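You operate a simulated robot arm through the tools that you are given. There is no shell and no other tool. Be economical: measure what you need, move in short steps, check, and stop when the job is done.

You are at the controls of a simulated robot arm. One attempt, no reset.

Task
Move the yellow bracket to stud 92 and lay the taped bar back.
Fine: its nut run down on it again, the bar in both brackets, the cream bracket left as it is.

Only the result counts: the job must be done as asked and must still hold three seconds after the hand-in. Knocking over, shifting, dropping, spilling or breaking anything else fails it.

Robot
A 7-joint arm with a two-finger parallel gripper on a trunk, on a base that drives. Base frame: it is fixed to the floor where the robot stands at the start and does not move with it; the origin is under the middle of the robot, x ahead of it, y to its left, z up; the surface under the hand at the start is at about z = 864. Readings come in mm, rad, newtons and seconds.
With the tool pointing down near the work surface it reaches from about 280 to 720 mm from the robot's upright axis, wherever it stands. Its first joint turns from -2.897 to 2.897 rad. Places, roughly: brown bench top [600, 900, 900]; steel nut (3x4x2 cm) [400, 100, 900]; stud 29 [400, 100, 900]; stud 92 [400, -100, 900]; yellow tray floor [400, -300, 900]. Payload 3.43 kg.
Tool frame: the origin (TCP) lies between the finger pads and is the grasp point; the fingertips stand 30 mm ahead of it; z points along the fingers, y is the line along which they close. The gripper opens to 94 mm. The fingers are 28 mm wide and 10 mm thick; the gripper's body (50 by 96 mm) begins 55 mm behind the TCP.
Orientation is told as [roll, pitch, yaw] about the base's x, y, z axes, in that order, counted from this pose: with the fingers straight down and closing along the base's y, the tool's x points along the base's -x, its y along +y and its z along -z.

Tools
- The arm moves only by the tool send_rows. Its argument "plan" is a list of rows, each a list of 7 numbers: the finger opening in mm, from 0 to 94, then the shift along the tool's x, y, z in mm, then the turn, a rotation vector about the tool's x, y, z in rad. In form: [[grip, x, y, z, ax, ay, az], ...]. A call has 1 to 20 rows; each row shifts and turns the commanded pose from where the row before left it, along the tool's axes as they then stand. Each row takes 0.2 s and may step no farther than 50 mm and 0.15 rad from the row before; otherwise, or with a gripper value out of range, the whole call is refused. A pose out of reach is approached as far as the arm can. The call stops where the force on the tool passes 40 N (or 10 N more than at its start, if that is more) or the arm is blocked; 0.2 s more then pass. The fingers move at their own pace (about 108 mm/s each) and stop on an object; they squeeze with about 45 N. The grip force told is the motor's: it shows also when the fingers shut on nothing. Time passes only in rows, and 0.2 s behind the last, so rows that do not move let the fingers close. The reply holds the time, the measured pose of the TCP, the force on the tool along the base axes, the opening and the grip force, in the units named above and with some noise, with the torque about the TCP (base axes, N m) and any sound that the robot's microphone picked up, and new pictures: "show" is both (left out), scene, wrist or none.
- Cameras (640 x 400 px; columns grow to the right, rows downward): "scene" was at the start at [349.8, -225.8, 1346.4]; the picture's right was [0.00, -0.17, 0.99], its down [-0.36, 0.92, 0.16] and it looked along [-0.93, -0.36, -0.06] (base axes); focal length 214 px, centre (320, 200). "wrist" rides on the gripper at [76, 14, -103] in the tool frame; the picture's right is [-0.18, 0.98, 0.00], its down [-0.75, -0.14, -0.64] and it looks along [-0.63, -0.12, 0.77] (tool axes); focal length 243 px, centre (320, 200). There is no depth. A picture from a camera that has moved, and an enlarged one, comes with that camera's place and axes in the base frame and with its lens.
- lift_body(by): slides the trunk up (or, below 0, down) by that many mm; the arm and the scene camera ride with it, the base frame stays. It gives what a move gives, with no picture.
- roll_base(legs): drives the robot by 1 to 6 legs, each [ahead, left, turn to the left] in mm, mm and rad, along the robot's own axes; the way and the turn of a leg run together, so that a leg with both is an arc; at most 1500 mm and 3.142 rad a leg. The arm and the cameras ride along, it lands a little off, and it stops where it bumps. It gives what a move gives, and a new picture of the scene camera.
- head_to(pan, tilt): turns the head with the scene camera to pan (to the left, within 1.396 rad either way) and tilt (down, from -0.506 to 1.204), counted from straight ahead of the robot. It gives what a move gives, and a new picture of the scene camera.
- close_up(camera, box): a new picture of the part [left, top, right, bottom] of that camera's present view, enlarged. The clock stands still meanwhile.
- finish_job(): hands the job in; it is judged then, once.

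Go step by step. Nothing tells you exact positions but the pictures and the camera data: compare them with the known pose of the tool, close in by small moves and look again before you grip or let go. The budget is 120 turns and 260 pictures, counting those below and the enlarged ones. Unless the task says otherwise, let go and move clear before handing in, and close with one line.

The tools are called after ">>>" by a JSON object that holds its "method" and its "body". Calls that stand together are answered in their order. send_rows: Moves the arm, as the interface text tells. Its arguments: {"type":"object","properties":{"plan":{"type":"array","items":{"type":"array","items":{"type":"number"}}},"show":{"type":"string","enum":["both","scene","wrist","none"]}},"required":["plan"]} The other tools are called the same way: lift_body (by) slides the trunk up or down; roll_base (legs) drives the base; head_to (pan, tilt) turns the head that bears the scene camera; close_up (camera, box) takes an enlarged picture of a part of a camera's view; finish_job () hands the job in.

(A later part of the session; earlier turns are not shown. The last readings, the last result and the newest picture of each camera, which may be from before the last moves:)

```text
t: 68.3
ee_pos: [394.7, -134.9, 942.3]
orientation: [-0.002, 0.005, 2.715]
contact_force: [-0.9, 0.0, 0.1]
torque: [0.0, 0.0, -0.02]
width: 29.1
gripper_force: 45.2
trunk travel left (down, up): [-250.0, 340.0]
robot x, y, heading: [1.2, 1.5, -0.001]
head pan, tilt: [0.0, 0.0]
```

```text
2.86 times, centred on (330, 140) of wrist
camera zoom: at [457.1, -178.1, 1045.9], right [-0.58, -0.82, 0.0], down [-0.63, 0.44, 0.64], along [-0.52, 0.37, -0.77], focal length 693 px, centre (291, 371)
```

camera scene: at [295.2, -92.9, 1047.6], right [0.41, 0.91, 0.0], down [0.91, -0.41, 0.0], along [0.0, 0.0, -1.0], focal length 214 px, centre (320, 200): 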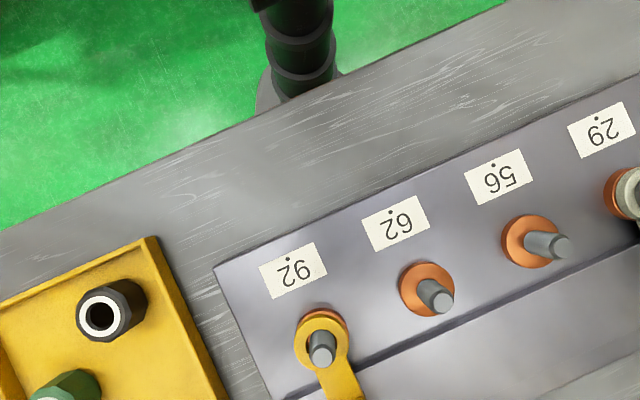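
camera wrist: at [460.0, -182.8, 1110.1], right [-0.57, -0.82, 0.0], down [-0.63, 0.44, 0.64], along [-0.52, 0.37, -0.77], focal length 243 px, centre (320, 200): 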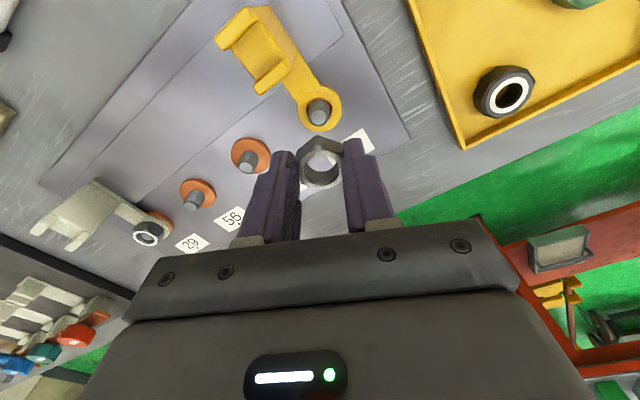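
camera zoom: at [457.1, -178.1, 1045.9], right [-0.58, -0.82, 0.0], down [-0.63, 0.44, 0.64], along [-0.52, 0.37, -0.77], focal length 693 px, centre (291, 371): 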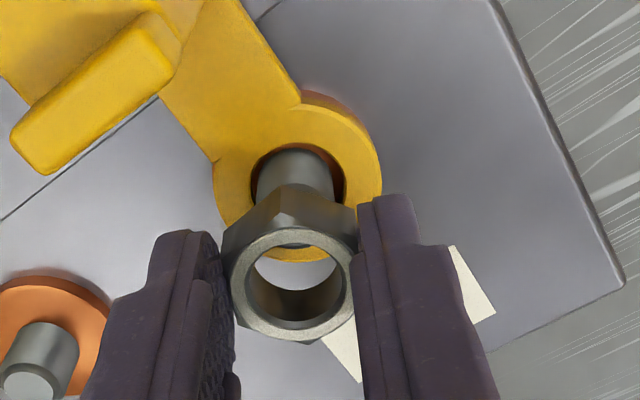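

>>> {"method": "send_rows", "body": {"plan": [[24, -1.4, 0.8, 2, 0, 0, 0], [24, 0, 0, 2, 0, 0, 0], [24, 0, 0, 1.5, 0, 0, 0], [24, 0, 0, 0, 0, 0, 0]], "show": "none"}}

>>> {"method": "close_up", "body": {"camera": "wrist", "box": [260, 70, 400, 210]}}

```text
t: 69.3
ee_pos: [392.5, -133.7, 937.9]
orientation: [0.001, 0.005, 2.713]
contact_force: [15.4, -9.6, 22.7]
torque: [-0.45, -0.7, -0.05]
width: 29.0
gripper_force: 44.9
trunk travel left (down, up): [-250.0, 340.0]
robot x, y, heading: [-3.1, -0.9, 0.001]
head pan, tilt: [0.0, 0.0]
```

```text
2.86 times, centred on (330, 140) of wrist
camera zoom: at [455.7, -178.8, 1041.4], right [-0.58, -0.82, 0.0], down [-0.63, 0.44, 0.64], along [-0.52, 0.37, -0.77], focal length 693 px, centre (291, 371)
```

zoom: 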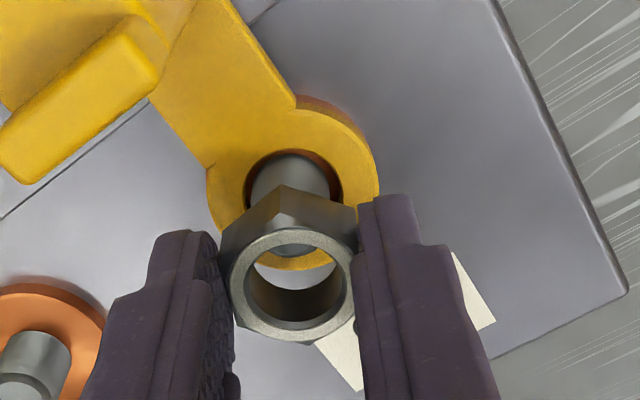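

The tapered tip pushes the nut along +tool x; u alignment is right. I'll shift 1.5 mm that way.

>>> {"method": "send_rows", "body": {"plan": [[24, 0, 0, -2, 0, 0, 0], [24, 1.6, 0, 0, 0, 0, 0], [24, 0, 0, 1.5, 0, 0, 0], [24, 0, 0, 1, 0, 0, 0], [24, 0, 0, 0, 0, 0, 0]], "show": "none"}}

>>> {"method": "close_up", "body": {"camera": "wrist", "box": [260, 70, 400, 210]}}

```text
t: 70.5
ee_pos: [391.0, -134.3, 937.3]
orientation: [-0.002, 0.003, 2.712]
contact_force: [5.8, -10.0, 25.2]
torque: [-0.52, -0.39, -0.06]
width: 29.0
gripper_force: 45.2
trunk travel left (down, up): [-250.0, 340.0]
robot x, y, heading: [0.8, -1.3, 0.003]
head pan, tilt: [0.0, 0.0]
```

```text
2.86 times, centred on (330, 140) of wrist
camera zoom: at [455.5, -178.4, 1040.4], right [-0.58, -0.82, 0.0], down [-0.63, 0.44, 0.64], along [-0.52, 0.37, -0.77], focal length 693 px, centre (291, 371)
```

zoom: 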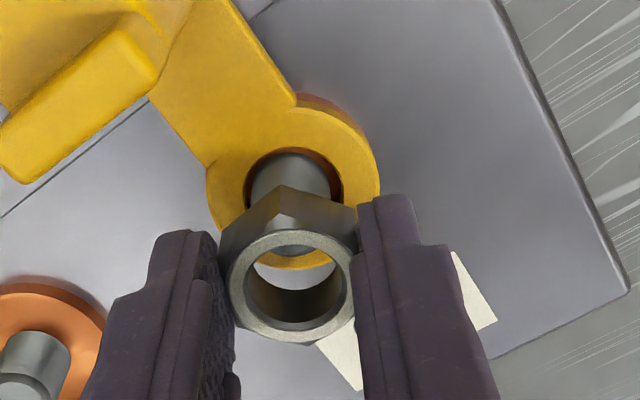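

Through the bore the stud appears still about 3 mm toward +tool x. I'll lift clear, shift and try again.

>>> {"method": "send_rows", "body": {"plan": [[24, 0, 0, -4, 0, 0, 0], [24, 2.6, 0.4, 0, 0, 0, 0], [24, 0, 0, 0, 0, 0, 0]], "show": "none"}}

>>> {"method": "close_up", "body": {"camera": "wrist", "box": [280, 120, 360, 200]}}

```text
t: 71.3
ee_pos: [393.8, -136.2, 941.5]
orientation: [-0.002, 0.003, 2.714]
contact_force: [0.2, -0.2, -1.0]
torque: [-0.02, 0.03, -0.01]
width: 29.2
gripper_force: 45.4
trunk travel left (down, up): [-250.0, 340.0]
robot x, y, heading: [0.9, 0.3, 0.001]
head pan, tilt: [0.0, 0.0]
```

```text
5.00 times, centred on (320, 160) of wrist
camera zoom: at [457.5, -180.1, 1043.9], right [-0.58, -0.82, 0.0], down [-0.63, 0.44, 0.64], along [-0.52, 0.37, -0.77], focal length 1213 px, centre (320, 400)
```

zoom: 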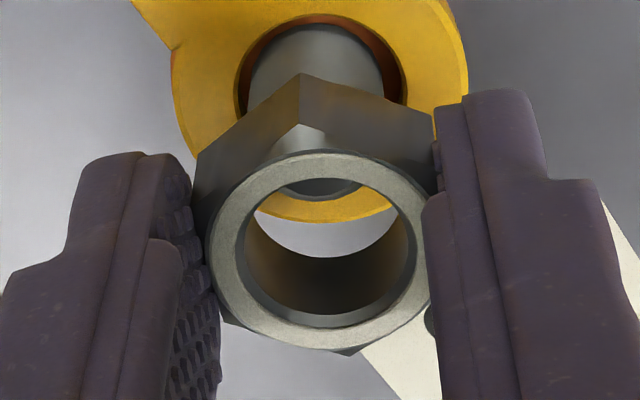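

>>> {"method": "send_rows", "body": {"plan": [[24, 1.8, -0.5, 0, 0, 0, 0], [24, 0, 0, 2, 0, 0, 0], [24, 0, 0, 2, 0, 0, 0], [24, 0, 0, 1.5, 0, 0, 0], [24, 0, 0, 0, 0, 0, 0]], "show": "none"}}

>>> {"method": "close_up", "body": {"camera": "wrist", "box": [280, 120, 360, 200]}}

```text
t: 72.5
ee_pos: [396.2, -135.3, 935.8]
orientation: [-0.002, 0.003, 2.713]
contact_force: [0.3, -0.7, -1.7]
torque: [-0.01, 0.02, 0.0]
width: 29.2
gripper_force: 45.4
trunk travel left (down, up): [-250.0, 340.0]
robot x, y, heading: [-4.1, -2.3, 0.001]
head pan, tilt: [0.0, 0.0]
```

```text
5.00 times, centred on (320, 160) of wrist
camera zoom: at [460.2, -179.1, 1038.5], right [-0.58, -0.82, 0.0], down [-0.63, 0.44, 0.64], along [-0.52, 0.37, -0.77], focal length 1213 px, centre (320, 400)
```

zoom: 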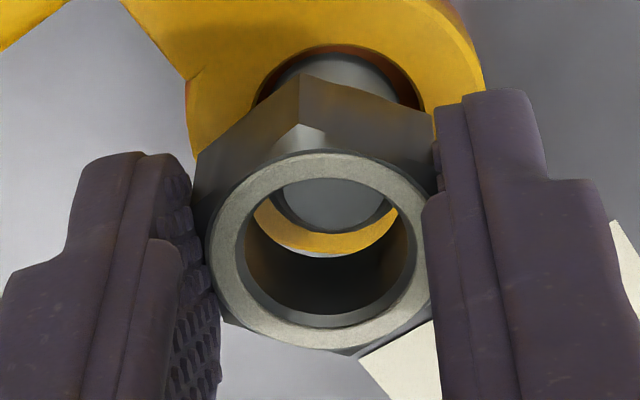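

Centred now. I'll go on down.

>>> {"method": "send_rows", "body": {"plan": [[24, 0, 0.6, 1.5, 0, 0, 0], [24, 0, 0, 1.5, 0, 0, 0], [24, 0, 0, 1, 0, 0, 0], [24, 0, 0, 0, 0, 0, 0]], "show": "none"}}

>>> {"method": "close_up", "body": {"camera": "wrist", "box": [280, 120, 360, 200]}}

```text
t: 73.5
ee_pos: [396.4, -136.1, 931.5]
orientation: [-0.001, 0.002, 2.715]
contact_force: [2.7, -2.1, -1.1]
torque: [-0.08, -0.1, 0.03]
width: 29.4
gripper_force: 44.7
trunk travel left (down, up): [-250.0, 340.0]
robot x, y, heading: [-1.3, 2.7, -0.004]
head pan, tilt: [0.0, 0.0]
```

```text
5.00 times, centred on (320, 160) of wrist
camera zoom: at [460.4, -180.1, 1034.6], right [-0.58, -0.82, 0.0], down [-0.63, 0.44, 0.64], along [-0.52, 0.37, -0.77], focal length 1213 px, centre (320, 400)
```

zoom: 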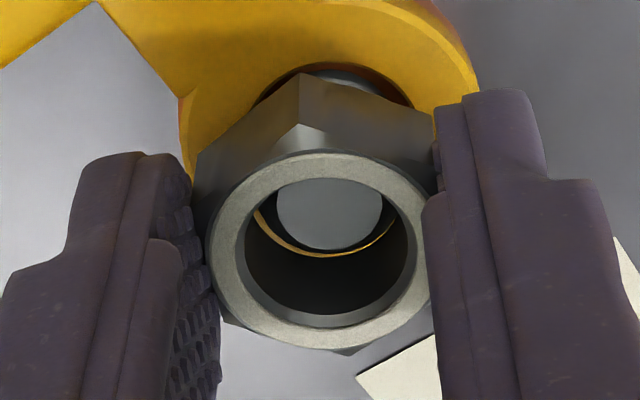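

The nut is over the tip. I'll stow the head (it would graze the cradle when the hand turns), then feel for the thread.

>>> {"method": "head_to", "body": {"pan": -1.39, "tilt": 1.2}}

>>> {"method": "send_rows", "body": {"plan": [[24, 0, 0, 1.5, 0, 0, 0], [24, 0, 0, 1, 0, 0, 0], [24, 0, 0, 1, 0, 0, 0], [24, 0, 0, 0, 0, 0, 0]], "show": "none"}}

```text
t: 75.0
ee_pos: [395.8, -135.5, 932.4]
orientation: [-0.001, 0.002, 2.716]
contact_force: [2.4, -2.5, -0.1]
torque: [-0.11, -0.1, -0.03]
width: 29.3
gripper_force: 45.2
trunk travel left (down, up): [-250.0, 340.0]
robot x, y, heading: [3.0, -0.6, 0.002]
head pan, tilt: [-1.389, 1.201]
camera scene: at [409.0, -81.5, 1052.3], right [0.07, 0.16, 0.98], down [-0.05, -0.98, 0.17], along [1.0, -0.06, -0.06], focal length 214 px, centre (320, 200)
```

scene: 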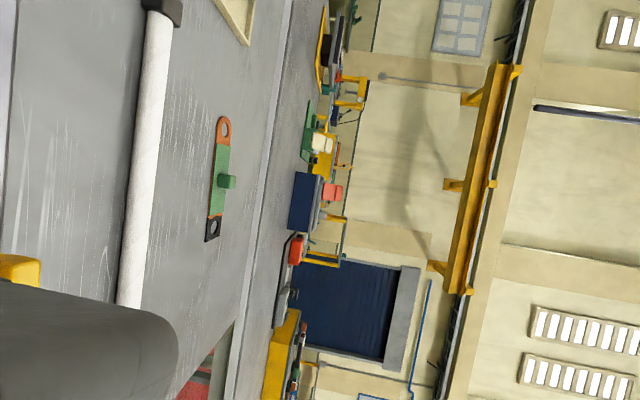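

```text
t: 76.0
ee_pos: [396.1, -136.9, 928.9]
orientation: [-0.003, 0.004, 2.713]
contact_force: [12.2, -9.9, 26.9]
torque: [-0.38, -0.38, -0.01]
width: 29.2
gripper_force: 44.8
trunk travel left (down, up): [-250.0, 340.0]
robot x, y, heading: [4.2, -1.3, -0.003]
head pan, tilt: [-1.389, 1.201]
```

Thread start felt at TCP≈929. I'll ease the side load and start turning clockwise, following down.

>>> {"method": "send_rows", "body": {"plan": [[24, 0.9, 0.2, -0.8, 0, 0, 0], [24, 0, 0, 0.15, 0, 0, 0.14], [24, 0, 0, 0.15, 0, 0, 0.14], [24, 0, 0, 0.15, 0, 0, 0.14], [24, 0, 0, 0.15, 0, 0, 0.14], [24, 0, 0, 0, 0, 0, 0]], "show": "none"}}

>>> {"method": "close_up", "body": {"camera": "wrist", "box": [280, 120, 360, 200]}}

```text
t: 77.5
ee_pos: [396.7, -136.8, 927.8]
orientation: [-0.002, 0.0, 2.152]
contact_force: [3.1, -9.6, 3.3]
torque: [-0.66, -0.24, -0.04]
width: 29.1
gripper_force: 45.0
trunk travel left (down, up): [-250.0, 340.0]
robot x, y, heading: [-2.6, -0.1, 0.002]
head pan, tilt: [-1.389, 1.201]
```

```text
5.00 times, centred on (320, 160) of wrist
camera zoom: at [426.2, -208.7, 1030.8], right [-0.92, -0.39, 0.0], down [-0.3, 0.71, 0.64], along [-0.25, 0.59, -0.77], focal length 1213 px, centre (320, 400)
```

zoom: 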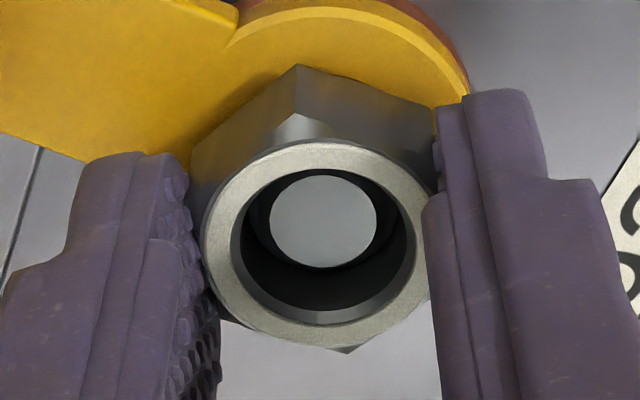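

>>> {"method": "send_rows", "body": {"plan": [[24, 0.5, 0.3, 0.4, 0, 0, 0], [24, 0, 0, 0.17, 0, 0, 0.14], [24, 0, 0, 0.17, 0, 0, 0.14], [24, 0, 0, 0.17, 0, 0, 0.14], [24, 0, 0, 0.17, 0, 0, 0.14], [24, 0, 0, 0.17, 0, 0, 0.14], [24, 0, 0, 0.17, 0, 0, 0.14], [24, 0, 0, 0, 0, 0, 0]], "show": "none"}}

>>> {"method": "close_up", "body": {"camera": "wrist", "box": [280, 120, 360, 200]}}

```text
t: 79.2
ee_pos: [394.4, -138.0, 926.8]
orientation: [-0.001, -0.002, 1.313]
contact_force: [-17.8, -6.6, -2.7]
torque: [-0.51, 0.71, 0.05]
width: 29.2
gripper_force: 44.8
trunk travel left (down, up): [-250.0, 340.0]
robot x, y, heading: [-0.9, 2.4, 0.0]
head pan, tilt: [-1.389, 1.201]
```

```text
5.00 times, centred on (320, 160) of wrist
camera zoom: at [361.5, -207.4, 1029.8], right [-0.9, 0.43, 0.0], down [0.33, 0.69, 0.64], along [0.28, 0.58, -0.77], focal length 1213 px, centre (320, 400)
```

zoom: 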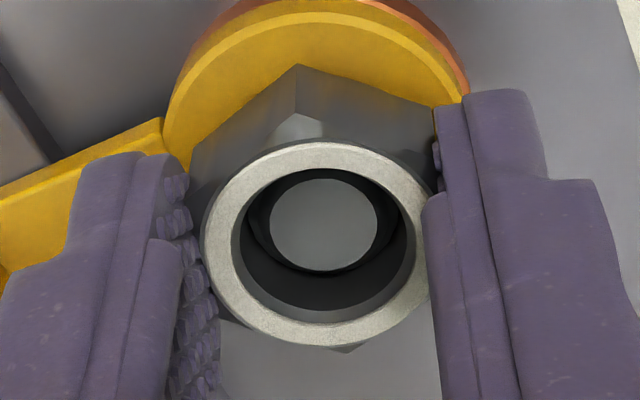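

>>> {"method": "send_rows", "body": {"plan": [[24, 0.6, 0.9, 0.2, 0, 0, 0], [24, 0, 0, 0.17, 0, 0, 0.14], [24, 0, 0, 0.17, 0, 0, 0.14], [24, 0, 0, 0.17, 0, 0, 0.14], [24, 0, 0, 0.17, 0, 0, 0.14], [24, 0, 0, 0, 0, 0, 0]], "show": "none"}}

```text
t: 80.7
ee_pos: [393.4, -138.3, 926.2]
orientation: [-0.001, -0.002, 0.753]
contact_force: [-24.3, 0.7, -5.8]
torque: [-0.16, 1.03, 0.01]
width: 29.0
gripper_force: 45.5
trunk travel left (down, up): [-250.0, 340.0]
robot x, y, heading: [0.6, 1.5, -0.004]
head pan, tilt: [-1.389, 1.201]
```

The nut is held slightly off the hand's axis, so I'll add a constant centring feed-forward per row.

>>> {"method": "send_rows", "body": {"plan": [[24, 1.0, 1.0, 0.3, 0, 0, 0], [24, 0.15, 0.2, 0.17, 0, 0, 0.14], [24, 0.15, 0.2, 0.17, 0, 0, 0.14], [24, 0.15, 0.2, 0.17, 0, 0, 0.14], [24, 0.15, 0.2, 0.17, 0, 0, 0.14], [24, 0, 0, 0, 0, 0, 0]], "show": "none"}}

>>> {"method": "close_up", "body": {"camera": "wrist", "box": [280, 120, 360, 200]}}

```text
t: 82.0
ee_pos: [393.7, -136.1, 925.4]
orientation: [-0.001, -0.005, 0.19]
contact_force: [-11.8, 3.3, 6.9]
torque: [0.13, 0.51, -0.01]
width: 29.2
gripper_force: 45.0
trunk travel left (down, up): [-250.0, 340.0]
robot x, y, heading: [0.6, 0.4, -0.003]
head pan, tilt: [-1.389, 1.201]
```

```text
5.00 times, centred on (320, 160) of wrist
camera zoom: at [315.7, -136.4, 1027.8], right [-0.01, 1.0, 0.0], down [0.76, 0.01, 0.65], along [0.65, 0.0, -0.76], focal length 1213 px, centre (320, 400)
```

zoom: 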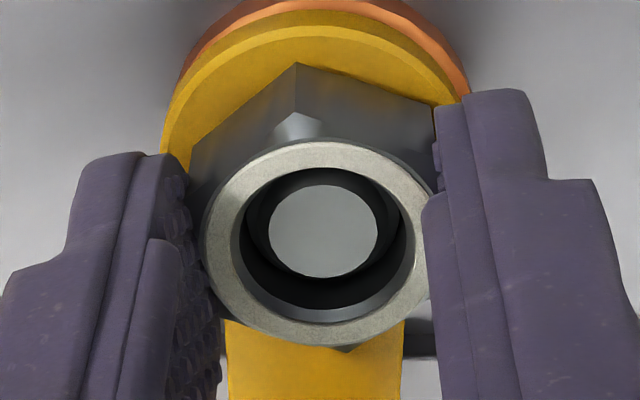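

>>> {"method": "send_rows", "body": {"plan": [[24, 0.7, 0.3, 0, 0, 0, 0], [24, 0.12, 0.12, 0.16, 0, 0, 0.14], [24, 0.12, 0.12, 0.16, 0, 0, 0.14], [24, 0.12, 0.12, 0.16, 0, 0, 0.14], [24, 0.12, 0.12, 0.16, 0, 0, 0.14], [24, 0.12, 0.12, 0.16, 0, 0, 0.14], [24, 0, 0, 0, 0, 0, 0]], "show": "none"}}

>>> {"method": "close_up", "body": {"camera": "wrist", "box": [280, 120, 360, 200]}}

```text
t: 83.7
ee_pos: [392.5, -135.0, 924.4]
orientation: [0.004, -0.004, -0.506]
contact_force: [7.2, 7.4, 8.0]
torque: [0.01, -0.4, 0.02]
width: 29.2
gripper_force: 44.7
trunk travel left (down, up): [-250.0, 340.0]
robot x, y, heading: [1.8, -0.9, -0.0]
head pan, tilt: [-1.389, 1.201]
```

```text
5.00 times, centred on (320, 160) of wrist
camera zoom: at [333.8, -85.2, 1026.9], right [0.64, 0.77, 0.0], down [0.59, -0.49, 0.64], along [0.5, -0.41, -0.76], focal length 1213 px, centre (320, 400)
```

zoom: 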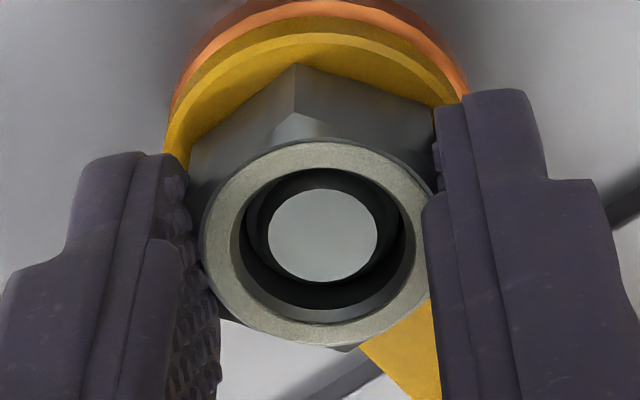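

>>> {"method": "send_rows", "body": {"plan": [[24, -0.1, 0.6, 0, 0, 0, 0], [24, 0, 0.05, 0.16, 0, 0, 0.14], [24, 0, 0.05, 0.16, 0, 0, 0.14], [24, 0, 0.05, 0.16, 0, 0, 0.14], [24, 0, 0.05, 0.16, 0, 0, 0.14], [24, 0, 0.05, 0.16, 0, 0, 0.14], [24, 0, 0, 0, 0, 0, 0]], "show": "none"}}

>>> {"method": "close_up", "body": {"camera": "wrist", "box": [280, 120, 360, 200]}}

```text
t: 85.2
ee_pos: [393.9, -135.2, 922.9]
orientation: [0.001, -0.001, -1.208]
contact_force: [8.2, 6.8, 9.3]
torque: [0.09, -0.08, 0.8]
width: 30.9
gripper_force: 44.4
trunk travel left (down, up): [-250.0, 340.0]
robot x, y, heading: [2.4, -3.5, 0.004]
head pan, tilt: [-1.389, 1.201]
```

```text
5.00 times, centred on (320, 160) of wrist
camera zoom: at [380.6, -57.2, 1025.6], right [0.98, 0.18, 0.0], down [0.13, -0.75, 0.64], along [0.12, -0.63, -0.77], focal length 1213 px, centre (320, 400)
```

zoom: 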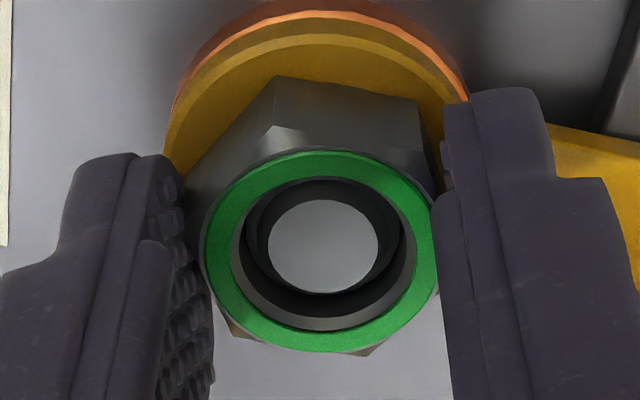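

The ring turned green and torque rose to 0.8 N m, so the nut is run down tight. I'll open and rise straight up.

>>> {"method": "send_rows", "body": {"plan": [[38, 0, 0, 0, 0, 0, 0], [46, 0, 0, 0, 0, 0, 0], [46, 0, 0, -15, 0, 0, 0], [46, 0, 0, -25, 0, 0, 0], [46, 0, 0, -40, 0, 0, 0], [60, 0, 0, -40, 0, 0, 0], [60, 0, 0, 0, 0, 0, 0]], "show": "none"}}

>>> {"method": "head_to", "body": {"pan": 0, "tilt": 0}}

>>> {"method": "close_up", "body": {"camera": "wrist", "box": [220, 20, 420, 180]}}

```text
t: 86.8
ee_pos: [394.7, -138.3, 1043.2]
orientation: [0.002, 0.0, -1.207]
contact_force: [0.1, -0.4, -0.1]
torque: [0.02, 0.03, -0.01]
width: 60.2
gripper_force: 0.0
trunk travel left (down, up): [-250.0, 340.0]
robot x, y, heading: [-1.8, -2.1, -0.003]
head pan, tilt: [-1.389, 1.201]
```

```text
t: 88.4
ee_pos: [395.5, -136.9, 1041.3]
orientation: [0.004, -0.001, -1.205]
contact_force: [-0.3, -0.4, 0.6]
torque: [-0.01, -0.01, 0.02]
width: 59.8
gripper_force: 0.0
trunk travel left (down, up): [-250.0, 340.0]
robot x, y, heading: [-0.3, -1.2, 0.002]
head pan, tilt: [0.0, 0.0]
camera scene: at [432.7, -239.3, 1082.9], right [-0.93, -0.36, 0.0], down [-0.36, 0.93, 0.0], along [0.0, 0.0, -1.0], focal length 214 px, centre (320, 200)
```

scene: 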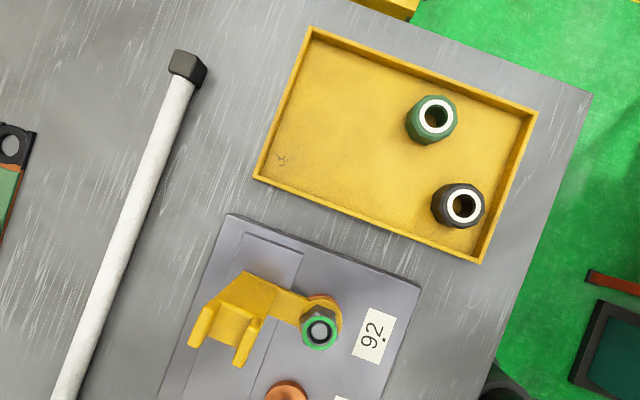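

```text
2.50 times, centred on (320, 100) of wrist
camera zoom: at [381.0, -60.1, 1144.8], right [0.98, 0.18, 0.0], down [0.14, -0.75, 0.64], along [0.12, -0.63, -0.77], focal length 606 px, centre (320, 450)
```

zoom: 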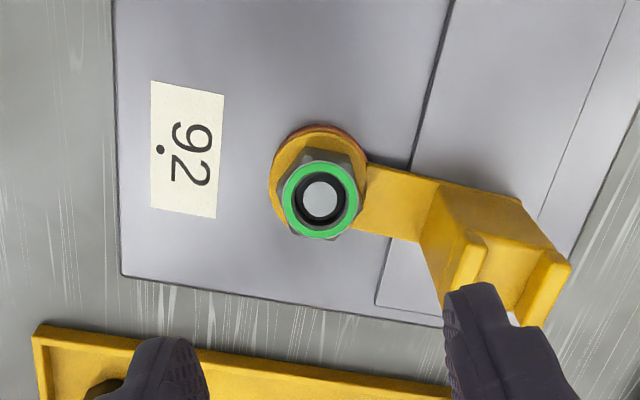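

Bracket and nut look right. I'll place the camera over the bracket to check its squareness.

>>> {"method": "send_rows", "body": {"plan": [[60, 30.4, 24.1, 0, 0, 0, 0], [60, 30.4, 24.1, 0, 0, 0, 0], [60, 30.4, 24.0, 0, 0, 0, 0], [60, 0, 0, 0, 0, 0, 0.122], [60, 0, 0, 0, 0, 0, 0.122], [60, 0, 0, 0, 0, 0, 0.12], [60, 0, 0, 0, 0, 0, 0]], "show": "scene"}}

>>> {"method": "close_up", "body": {"camera": "scene", "box": [200, 120, 440, 270]}}

```text
t: 90.0
ee_pos: [426.6, -24.1, 1044.0]
orientation: [0.003, -0.001, -1.57]
contact_force: [-0.1, -0.5, 0.5]
torque: [0.0, 0.0, 0.01]
width: 60.2
gripper_force: 0.1
trunk travel left (down, up): [-250.0, 340.0]
robot x, y, heading: [0.9, 1.9, 0.002]
head pan, tilt: [0.0, 0.0]
camera scene: at [426.3, -133.9, 1084.8], right [-1.0, 0.0, 0.0], down [0.0, 1.0, 0.0], along [0.0, 0.0, -1.0], focal length 214 px, centre (320, 200)
```

scene: 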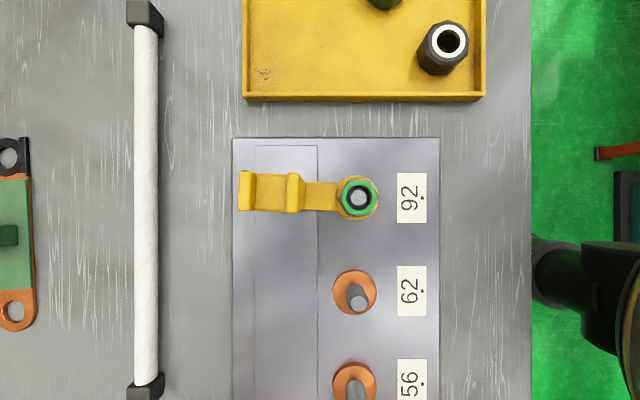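

```text
2.67 times, centred on (320, 195) of scene
camera zoom: at [426.3, -133.9, 1084.8], right [-1.0, 0.0, 0.0], down [0.0, 1.0, 0.0], along [0.0, 0.0, -1.0], focal length 572 px, centre (320, 213)
```

zoom: 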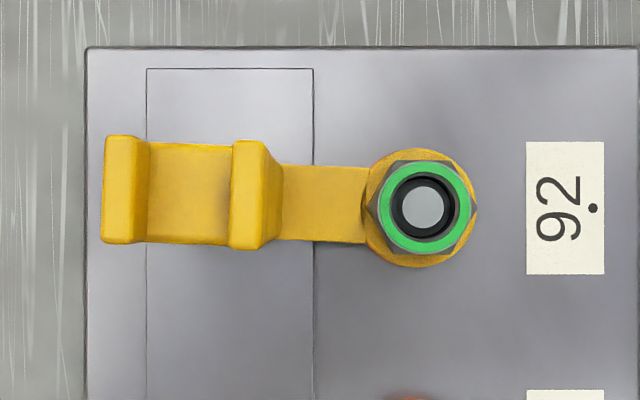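

The yellow bracket is turned only about 3°, leaving ample room for the bar. Next I'll fetch the bar, going above its centre.

>>> {"method": "send_rows", "body": {"plan": [[60, -21, 34.6, 0, 0, 0, 0], [60, -21, 34.6, 0, 0, 0, 0], [60, -21, 34.6, 0, 0, 0, 0], [60, -21, 34.6, 0, 0, 0, 0], [60, -21, 34.0, 0, 0, 0, 0], [60, 0, 0, 40, 0, 0, 0], [60, 0, 0, 40, 0, 0, 0], [60, 0, 0, 0, 0, 0, 0]]}}

```text
t: 91.8
ee_pos: [600.3, -125.4, 963.0]
orientation: [0.004, 0.0, -1.57]
contact_force: [0.1, 0.2, 0.0]
torque: [0.01, 0.0, -0.03]
width: 59.9
gripper_force: 0.1
trunk travel left (down, up): [-250.0, 340.0]
robot x, y, heading: [2.4, 0.2, 0.001]
head pan, tilt: [0.0, 0.0]
camera scene: at [599.4, -234.3, 1003.2], right [-1.0, 0.0, 0.0], down [0.0, 1.0, 0.0], along [0.0, 0.0, -1.0], focal length 214 px, centre (320, 200)
camera wrist: at [614.9, -48.0, 1065.3], right [0.98, -0.18, 0.0], down [-0.14, -0.75, 0.64], along [-0.12, -0.63, -0.77], focal length 243 px, centre (320, 200)
```

scene: 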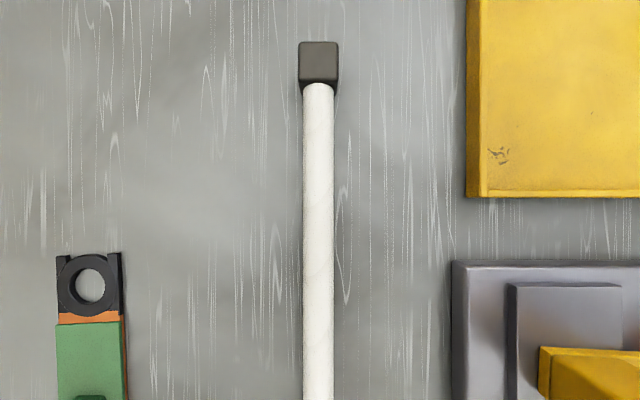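
wrist: 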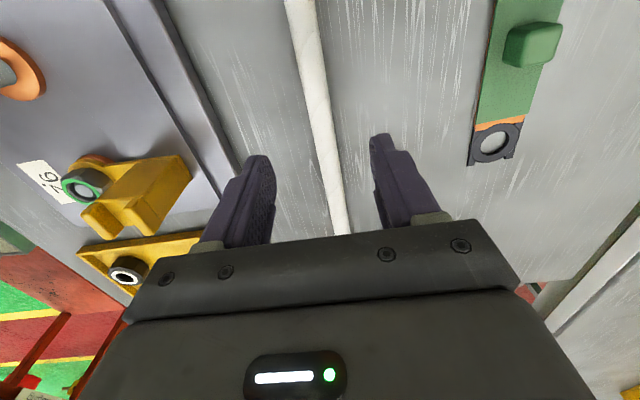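

>>> {"method": "send_rows", "body": {"plan": [[60, -3.5, 0, 30, 0, 0, 0], [50, 0, 0, 20, 0, 0, 0], [50, 0, 0, 12, 0, 0, 0], [50, 0, 0, 4, 0, 0, 0], [50, 0, 0, 0, 0, 0, 0]], "show": "wrist"}}

```text
t: 93.0
ee_pos: [598.1, -130.9, 896.7]
orientation: [0.004, 0.002, -1.569]
contact_force: [-0.9, -0.2, -0.7]
torque: [-0.04, 0.0, 0.01]
width: 50.1
gripper_force: 0.1
trunk travel left (down, up): [-250.0, 340.0]
robot x, y, heading: [-1.9, 2.4, 0.005]
head pan, tilt: [0.0, 0.0]
camera wrist: at [613.0, -54.8, 1000.0], right [0.98, -0.18, 0.0], down [-0.14, -0.75, 0.64], along [-0.12, -0.63, -0.77], focal length 243 px, centre (320, 200)
```

wrist: 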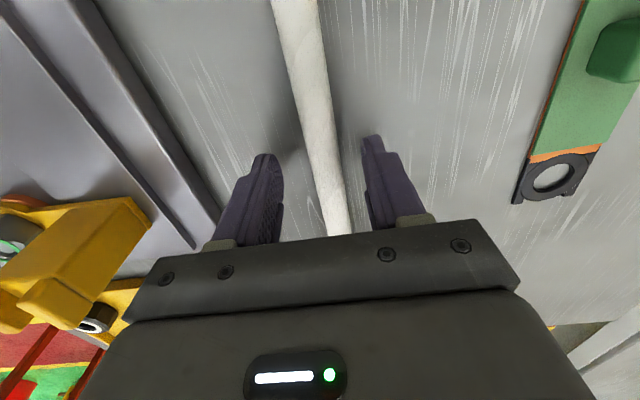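

>>> {"method": "send_rows", "body": {"plan": [[50, 0, 2, 0, 0, 0, 0], [30, 0, 0, 0, 0, 0, 0], [12, 0, 0, 0, 0, 0, 0], [12, 0, 0, 0, 0, 0, 0], [12, 0, 0, 0, 0, 0, 0], [12, 0, 0, -10, 0, 0, 0], [12, 0, 0, -30, 0, 0, 0], [12, 0, 0, -40, 0, 0, 0], [12, 0, 0, -40, 0, 0, 0], [12, 0, 0, 0, 0, 0, 0]]}}

```text
t: 95.2
ee_pos: [603.2, -135.2, 1013.9]
orientation: [0.002, -0.001, -1.57]
contact_force: [-0.9, -0.1, -1.8]
torque: [0.04, 0.0, -0.01]
width: 17.8
gripper_force: 45.1
trunk travel left (down, up): [-250.0, 340.0]
robot x, y, heading: [0.6, -1.3, -0.004]
head pan, tilt: [0.0, 0.0]
camera scene: at [602.5, -244.6, 1054.5], right [-1.0, 0.0, 0.0], down [0.0, 1.0, 0.0], along [0.0, 0.0, -1.0], focal length 214 px, centre (320, 200)
camera wrist: at [618.0, -58.2, 1116.5], right [0.98, -0.18, 0.0], down [-0.14, -0.75, 0.64], along [-0.12, -0.63, -0.77], focal length 243 px, centre (320, 200)
```

scene: 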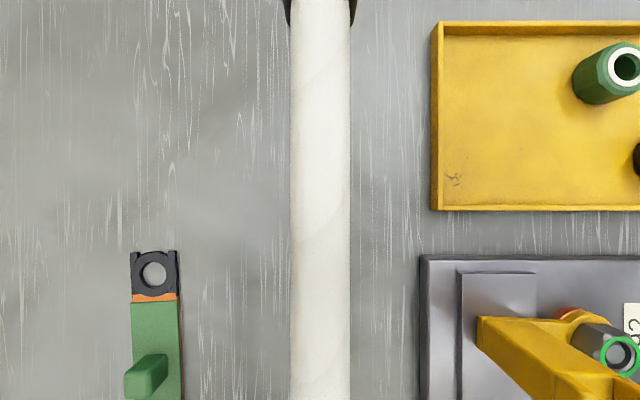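
wrist: 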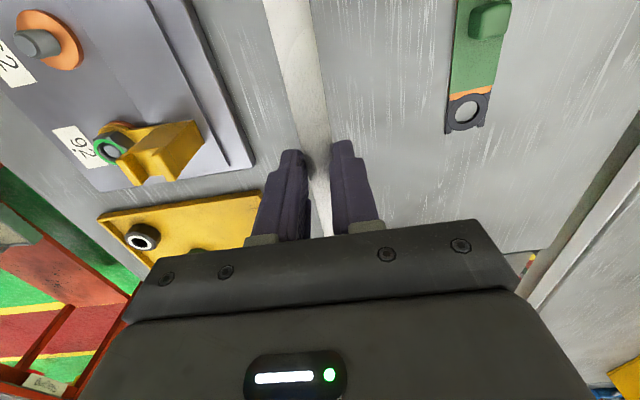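

Bar in hand and level. I'll carry it over the two cradles to (459, −3).

>>> {"method": "send_rows", "body": {"plan": [[12, 26.3, -28.7, 0, 0, 0, 0], [12, 26.3, -28.7, 0, 0, 0, 0], [12, 26.3, -28.7, 0, 0, 0, 0], [12, 26.3, -28.7, 0, 0, 0, 0], [12, 26.3, -28.7, 0, 0, 0, 0], [12, 0, 0, 0, 0, 0, 0], [12, 0, 0, 0, 0, 0, 0]]}}

>>> {"method": "close_up", "body": {"camera": "wrist", "box": [180, 0, 400, 160]}}

```text
t: 96.8
ee_pos: [457.2, -3.8, 1017.4]
orientation: [0.004, 0.001, -1.57]
contact_force: [0.6, -0.2, -2.1]
torque: [0.01, -0.02, -0.01]
width: 18.1
gripper_force: 44.8
trunk travel left (down, up): [-250.0, 340.0]
robot x, y, heading: [-0.6, -1.2, -0.002]
head pan, tilt: [0.0, 0.0]
camera scene: at [456.5, -114.7, 1057.0], right [-1.0, 0.0, 0.0], down [0.0, 1.0, 0.0], along [0.0, 0.0, -1.0], focal length 214 px, centre (320, 200)
camera wrist: at [472.0, 71.7, 1119.0], right [0.98, -0.18, 0.0], down [-0.14, -0.75, 0.64], along [-0.12, -0.63, -0.77], focal length 243 px, centre (320, 200)
```

scene: 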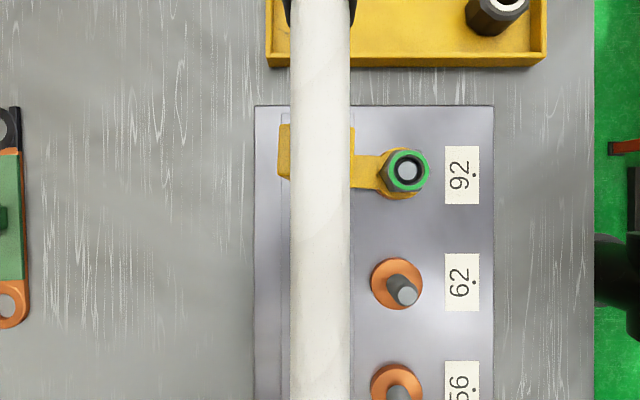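
wrist: 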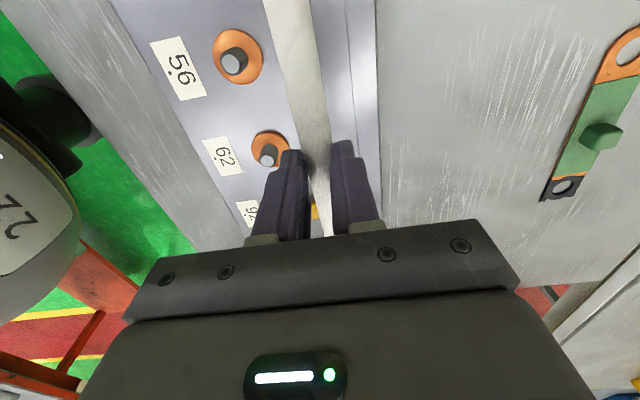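

```text
2.50 times, centred on (290, 80) of wrist
camera zoom: at [472.0, 71.7, 1119.0], right [0.98, -0.18, 0.0], down [-0.14, -0.75, 0.64], along [-0.12, -0.63, -0.77], focal length 606 px, centre (395, 500)
```

zoom: 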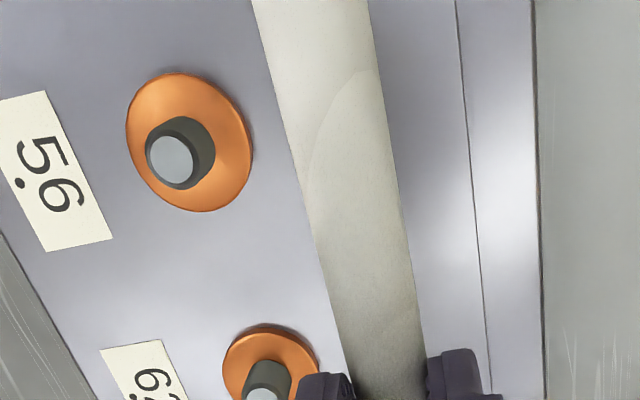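

>>> {"method": "send_rows", "body": {"plan": [[12, 0, 2, 10, 0, 0, 0], [12, 0, 0, 10, 0, 0, 0], [12, 0, 0, 8, 0, 0, 0], [12, 0, 0, 0, 0, 0, 0]], "show": "scene"}}

>>> {"method": "head_to", "body": {"pan": 0, "tilt": 0.9}}

```text
t: 97.8
ee_pos: [460.9, -2.7, 987.5]
orientation: [0.004, 0.0, -1.57]
contact_force: [1.0, -0.6, -2.4]
torque: [0.01, -0.01, 0.02]
width: 18.0
gripper_force: 44.8
trunk travel left (down, up): [-250.0, 340.0]
robot x, y, heading: [1.3, -2.5, 0.003]
head pan, tilt: [0.0, 0.0]
camera scene: at [460.3, -112.8, 1028.0], right [-1.0, 0.0, 0.0], down [0.0, 1.0, 0.0], along [0.0, 0.0, -1.0], focal length 214 px, centre (320, 200)
```

scene: 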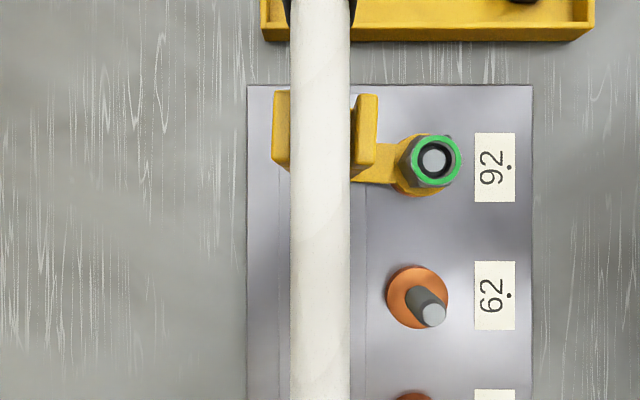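

```text
t: 99.0
ee_pos: [460.0, -2.6, 989.2]
orientation: [0.004, 0.001, -1.571]
contact_force: [-0.1, -1.2, -2.7]
torque: [-0.02, -0.01, -0.02]
width: 17.9
gripper_force: 45.4
trunk travel left (down, up): [-250.0, 340.0]
robot x, y, heading: [-1.6, 2.3, -0.0]
head pan, tilt: [0.0, 0.901]
camera scene: at [460.2, -32.9, 1042.5], right [-1.0, 0.0, 0.0], down [0.0, 0.62, 0.78], along [0.0, 0.78, -0.62], focal length 214 px, centre (320, 200)
```

scene: 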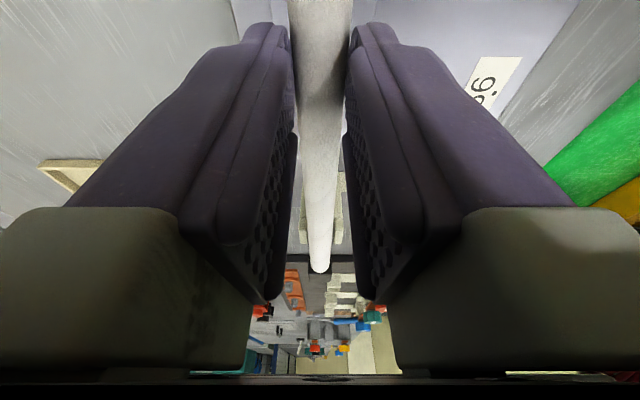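

>>> {"method": "close_up", "body": {"camera": "scene", "box": [272, 140, 368, 280]}}

```text
2.86 times, centred on (320, 210) of scene
camera zoom: at [460.2, -32.9, 1042.5], right [-1.0, 0.0, 0.0], down [0.0, 0.62, 0.78], along [0.0, 0.78, -0.62], focal length 613 px, centre (320, 171)
```

zoom: 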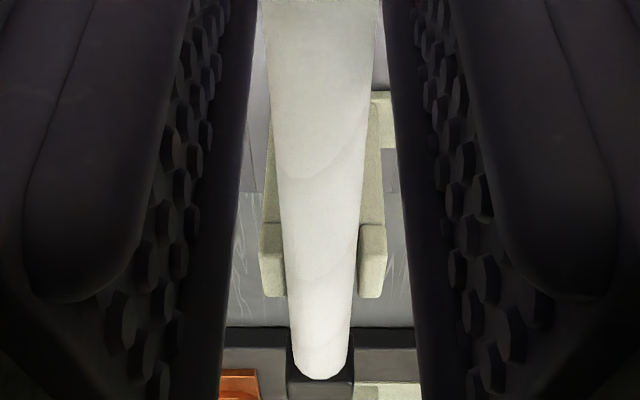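

Both cradles line up with the bar (yellow slot x≈458.4, cream ≈459.4). I'll shift 1 mm and lower gently.

>>> {"method": "send_rows", "body": {"plan": [[12, 0, -1.1, 3, 0, 0, 0], [12, 0, 0, 3, 0, 0, 0], [12, 0, 0, 2, 0, 0, 0], [12, 0, 0, 2, 0, 0, 0], [12, 0, 0, 0, 0, 0, 0]], "show": "none"}}

>>> {"method": "head_to", "body": {"pan": 0, "tilt": 0}}

>>> {"method": "close_up", "body": {"camera": "scene", "box": [240, 60, 400, 180]}}

```text
t: 100.2
ee_pos: [459.9, -3.9, 978.7]
orientation: [0.005, 0.0, -1.568]
contact_force: [-0.6, -0.4, -2.6]
torque: [-0.01, 0.02, -0.03]
width: 18.0
gripper_force: 44.8
trunk travel left (down, up): [-250.0, 340.0]
robot x, y, heading: [-1.6, -1.1, 0.001]
head pan, tilt: [0.0, 0.901]
```

```text
t: 101.4
ee_pos: [460.5, -3.5, 977.6]
orientation: [0.003, 0.0, -1.568]
contact_force: [-0.4, -0.6, -2.2]
torque: [-0.04, -0.01, 0.04]
width: 17.8
gripper_force: 45.0
trunk travel left (down, up): [-250.0, 340.0]
robot x, y, heading: [-1.2, -2.8, -0.002]
head pan, tilt: [0.0, 0.0]
camera scene: at [459.3, -112.8, 1019.2], right [-1.0, 0.0, 0.0], down [0.0, 1.0, 0.0], along [0.0, 0.0, -1.0], focal length 214 px, centre (320, 200)
```

scene: 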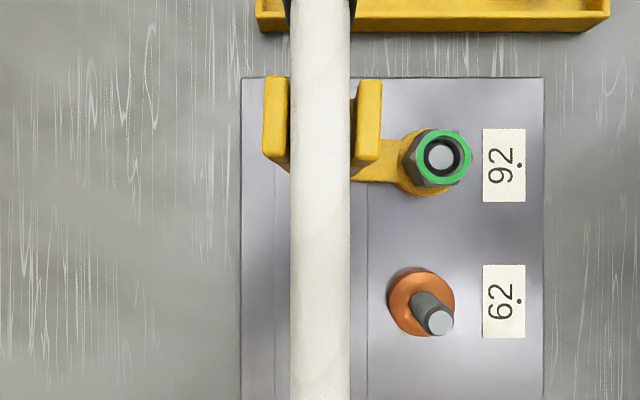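

```text
3.33 times, centred on (320, 120) of scene
camera zoom: at [459.3, -112.8, 1019.2], right [-1.0, 0.0, 0.0], down [0.0, 1.0, 0.0], along [0.0, 0.0, -1.0], focal length 715 px, centre (320, 467)
```

zoom: 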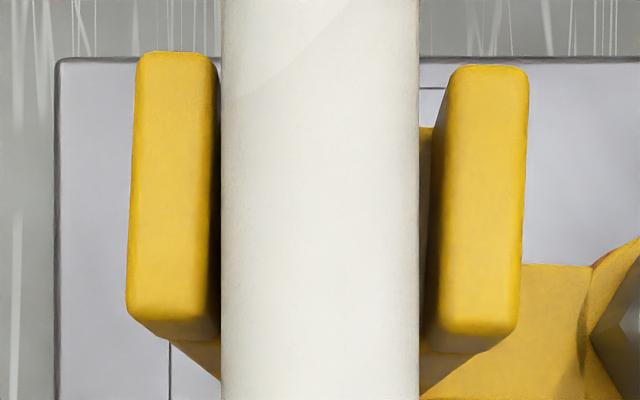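

>>> {"method": "send_rows", "body": {"plan": [[12, 0, -0.6, 1, 0, 0, 0], [12, 0, 0, 1, 0, 0, 0], [12, 0, 0, 1, 0, 0, 0], [12, 0, 0, 1, 0, 0, 0], [12, 0, 0, 0, 0, 0, 0]], "show": "none"}}

```text
t: 102.6
ee_pos: [458.6, -2.8, 976.4]
orientation: [0.008, -0.001, -1.571]
contact_force: [9.9, -3.8, 36.9]
torque: [-0.05, -0.38, 0.06]
width: 18.1
gripper_force: 44.9
trunk travel left (down, up): [-250.0, 340.0]
robot x, y, heading: [1.6, -0.3, 0.001]
head pan, tilt: [0.0, 0.0]
```

>>> {"method": "close_up", "body": {"camera": "scene", "box": [240, 60, 400, 180]}}

>>> {"method": "head_to", "body": {"pan": 0, "tilt": 0.9}}

>>> {"method": "close_up", "body": {"camera": "scene", "box": [272, 140, 368, 280]}}

```text
3.33 times, centred on (320, 120) of scene
camera zoom: at [458.3, -112.5, 1017.9], right [-1.0, 0.0, -0.01], down [0.0, 1.0, 0.0], along [0.01, 0.0, -1.0], focal length 715 px, centre (320, 467)
```

zoom: 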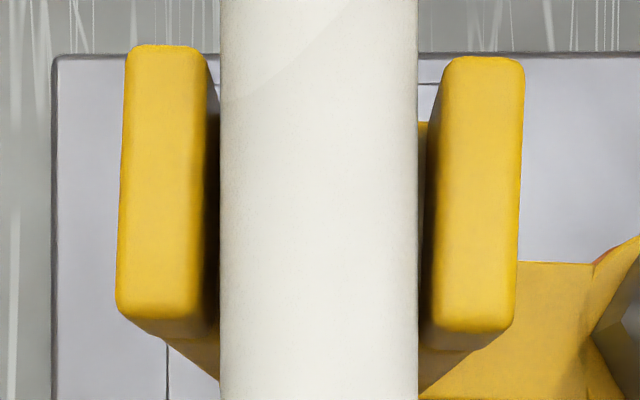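

```text
t: 103.8
ee_pos: [459.0, -3.2, 976.8]
orientation: [0.007, 0.0, -1.572]
contact_force: [18.1, -4.1, 50.5]
torque: [-0.24, -0.63, -0.02]
width: 18.0
gripper_force: 44.6
trunk travel left (down, up): [-250.0, 340.0]
robot x, y, heading: [1.8, -0.4, -0.004]
head pan, tilt: [0.0, 0.901]
camera scene: at [457.9, -32.5, 1032.1], right [-1.0, 0.0, -0.01], down [-0.01, 0.62, 0.78], along [0.0, 0.78, -0.62], focal length 214 px, centre (320, 200)
```

scene: 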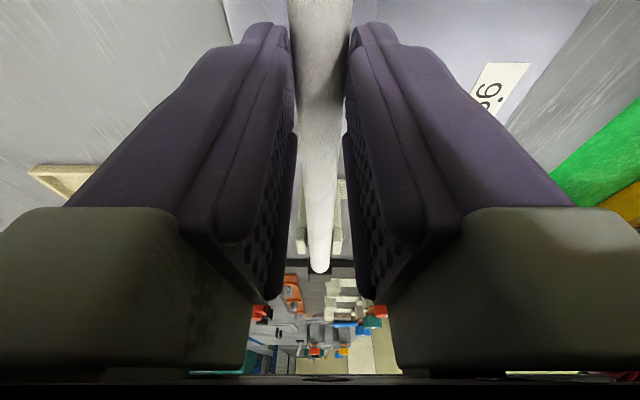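

```text
2.86 times, centred on (320, 210) of scene
camera zoom: at [457.9, -32.5, 1032.1], right [-1.0, 0.0, -0.01], down [-0.01, 0.62, 0.78], along [0.0, 0.78, -0.62], focal length 613 px, centre (320, 171)
```

zoom: 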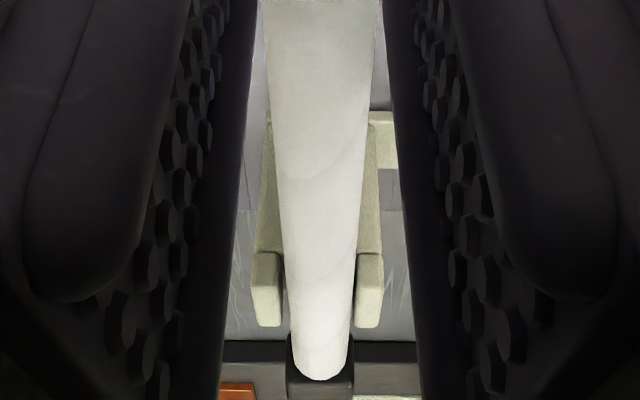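

The bar is at its original seated height, only pressing the cream near wall a little. I'll ease the load, shift +0.8 mm in x and re-check.

>>> {"method": "send_rows", "body": {"plan": [[12, 0, 0, -2.5, 0, 0, 0], [12, 0, 0.9, 0, 0, 0, 0], [12, 0, 0, 1, 0, 0, 0], [12, 0, 0, 0, 0, 0, 0]], "show": "none"}}

```text
t: 104.8
ee_pos: [458.4, -1.7, 977.3]
orientation: [0.003, -0.001, -1.572]
contact_force: [9.0, -8.4, 30.3]
torque: [-0.28, -0.33, 0.05]
width: 18.1
gripper_force: 44.5
trunk travel left (down, up): [-250.0, 340.0]
robot x, y, heading: [-0.8, 1.4, 0.002]
head pan, tilt: [0.0, 0.901]
```

>>> {"method": "send_rows", "body": {"plan": [[12, 0, 0, -1.5, 0, 0, 0], [12, 0, 0, 0, 0, 0, 0]], "show": "none"}}

>>> {"method": "close_up", "body": {"camera": "scene", "box": [290, 190, 350, 265]}}

>>> {"method": "head_to", "body": {"pan": 0, "tilt": -0.45}}

>>> {"method": "close_up", "body": {"camera": "scene", "box": [230, 150, 410, 330]}}

```text
t: 105.4
ee_pos: [458.1, -2.3, 976.4]
orientation: [-0.001, 0.0, -1.569]
contact_force: [3.3, -5.2, 9.3]
torque: [-0.19, -0.11, -0.04]
width: 18.0
gripper_force: 45.3
trunk travel left (down, up): [-250.0, 340.0]
robot x, y, heading: [-0.3, -0.1, 0.002]
head pan, tilt: [0.0, 0.901]
```

```text
5.33 times, centred on (320, 228) of scene
camera zoom: at [457.7, -31.3, 1032.3], right [-1.0, 0.0, 0.0], down [0.0, 0.62, 0.78], along [0.0, 0.78, -0.62], focal length 1144 px, centre (320, 53)
```

zoom: 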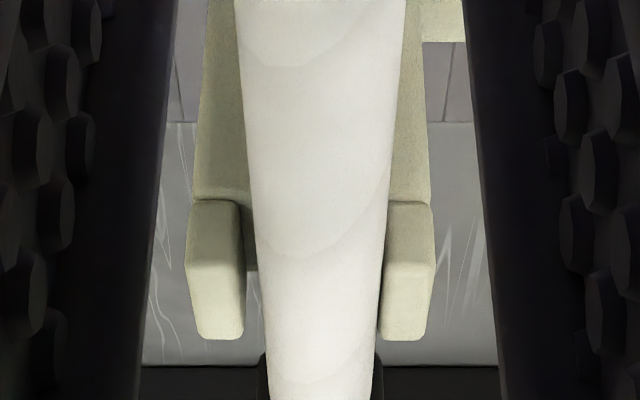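

```text
t: 106.9
ee_pos: [458.2, -1.1, 977.8]
orientation: [0.003, 0.001, -1.571]
contact_force: [0.2, 0.2, -2.8]
torque: [0.02, -0.01, -0.01]
width: 18.0
gripper_force: 45.1
trunk travel left (down, up): [-250.0, 340.0]
robot x, y, heading: [-2.1, -2.3, 0.005]
head pan, tilt: [0.0, -0.45]
camera scene: at [459.0, -147.8, 1038.2], right [-1.0, 0.0, 0.0], down [0.0, 0.9, -0.43], along [0.0, -0.43, -0.9], focal length 214 px, centre (320, 200)
```

scene: 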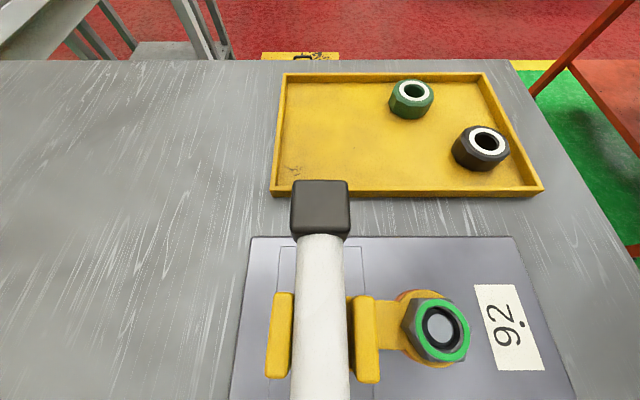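

```text
2.22 times, centred on (320, 240) of scene
camera zoom: at [459.0, -147.8, 1038.2], right [-1.0, 0.0, 0.0], down [0.0, 0.9, -0.43], along [0.0, -0.43, -0.9], focal length 477 px, centre (320, 111)
```

zoom: 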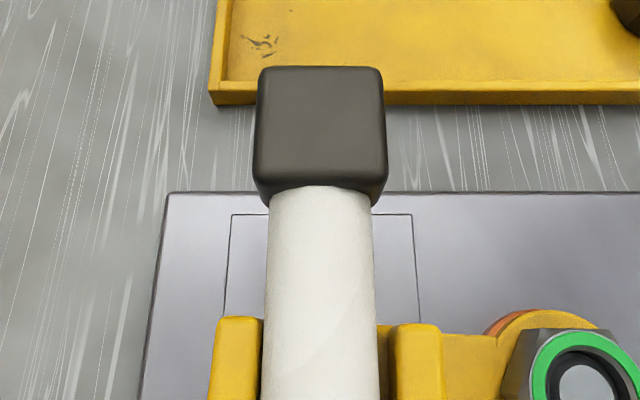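

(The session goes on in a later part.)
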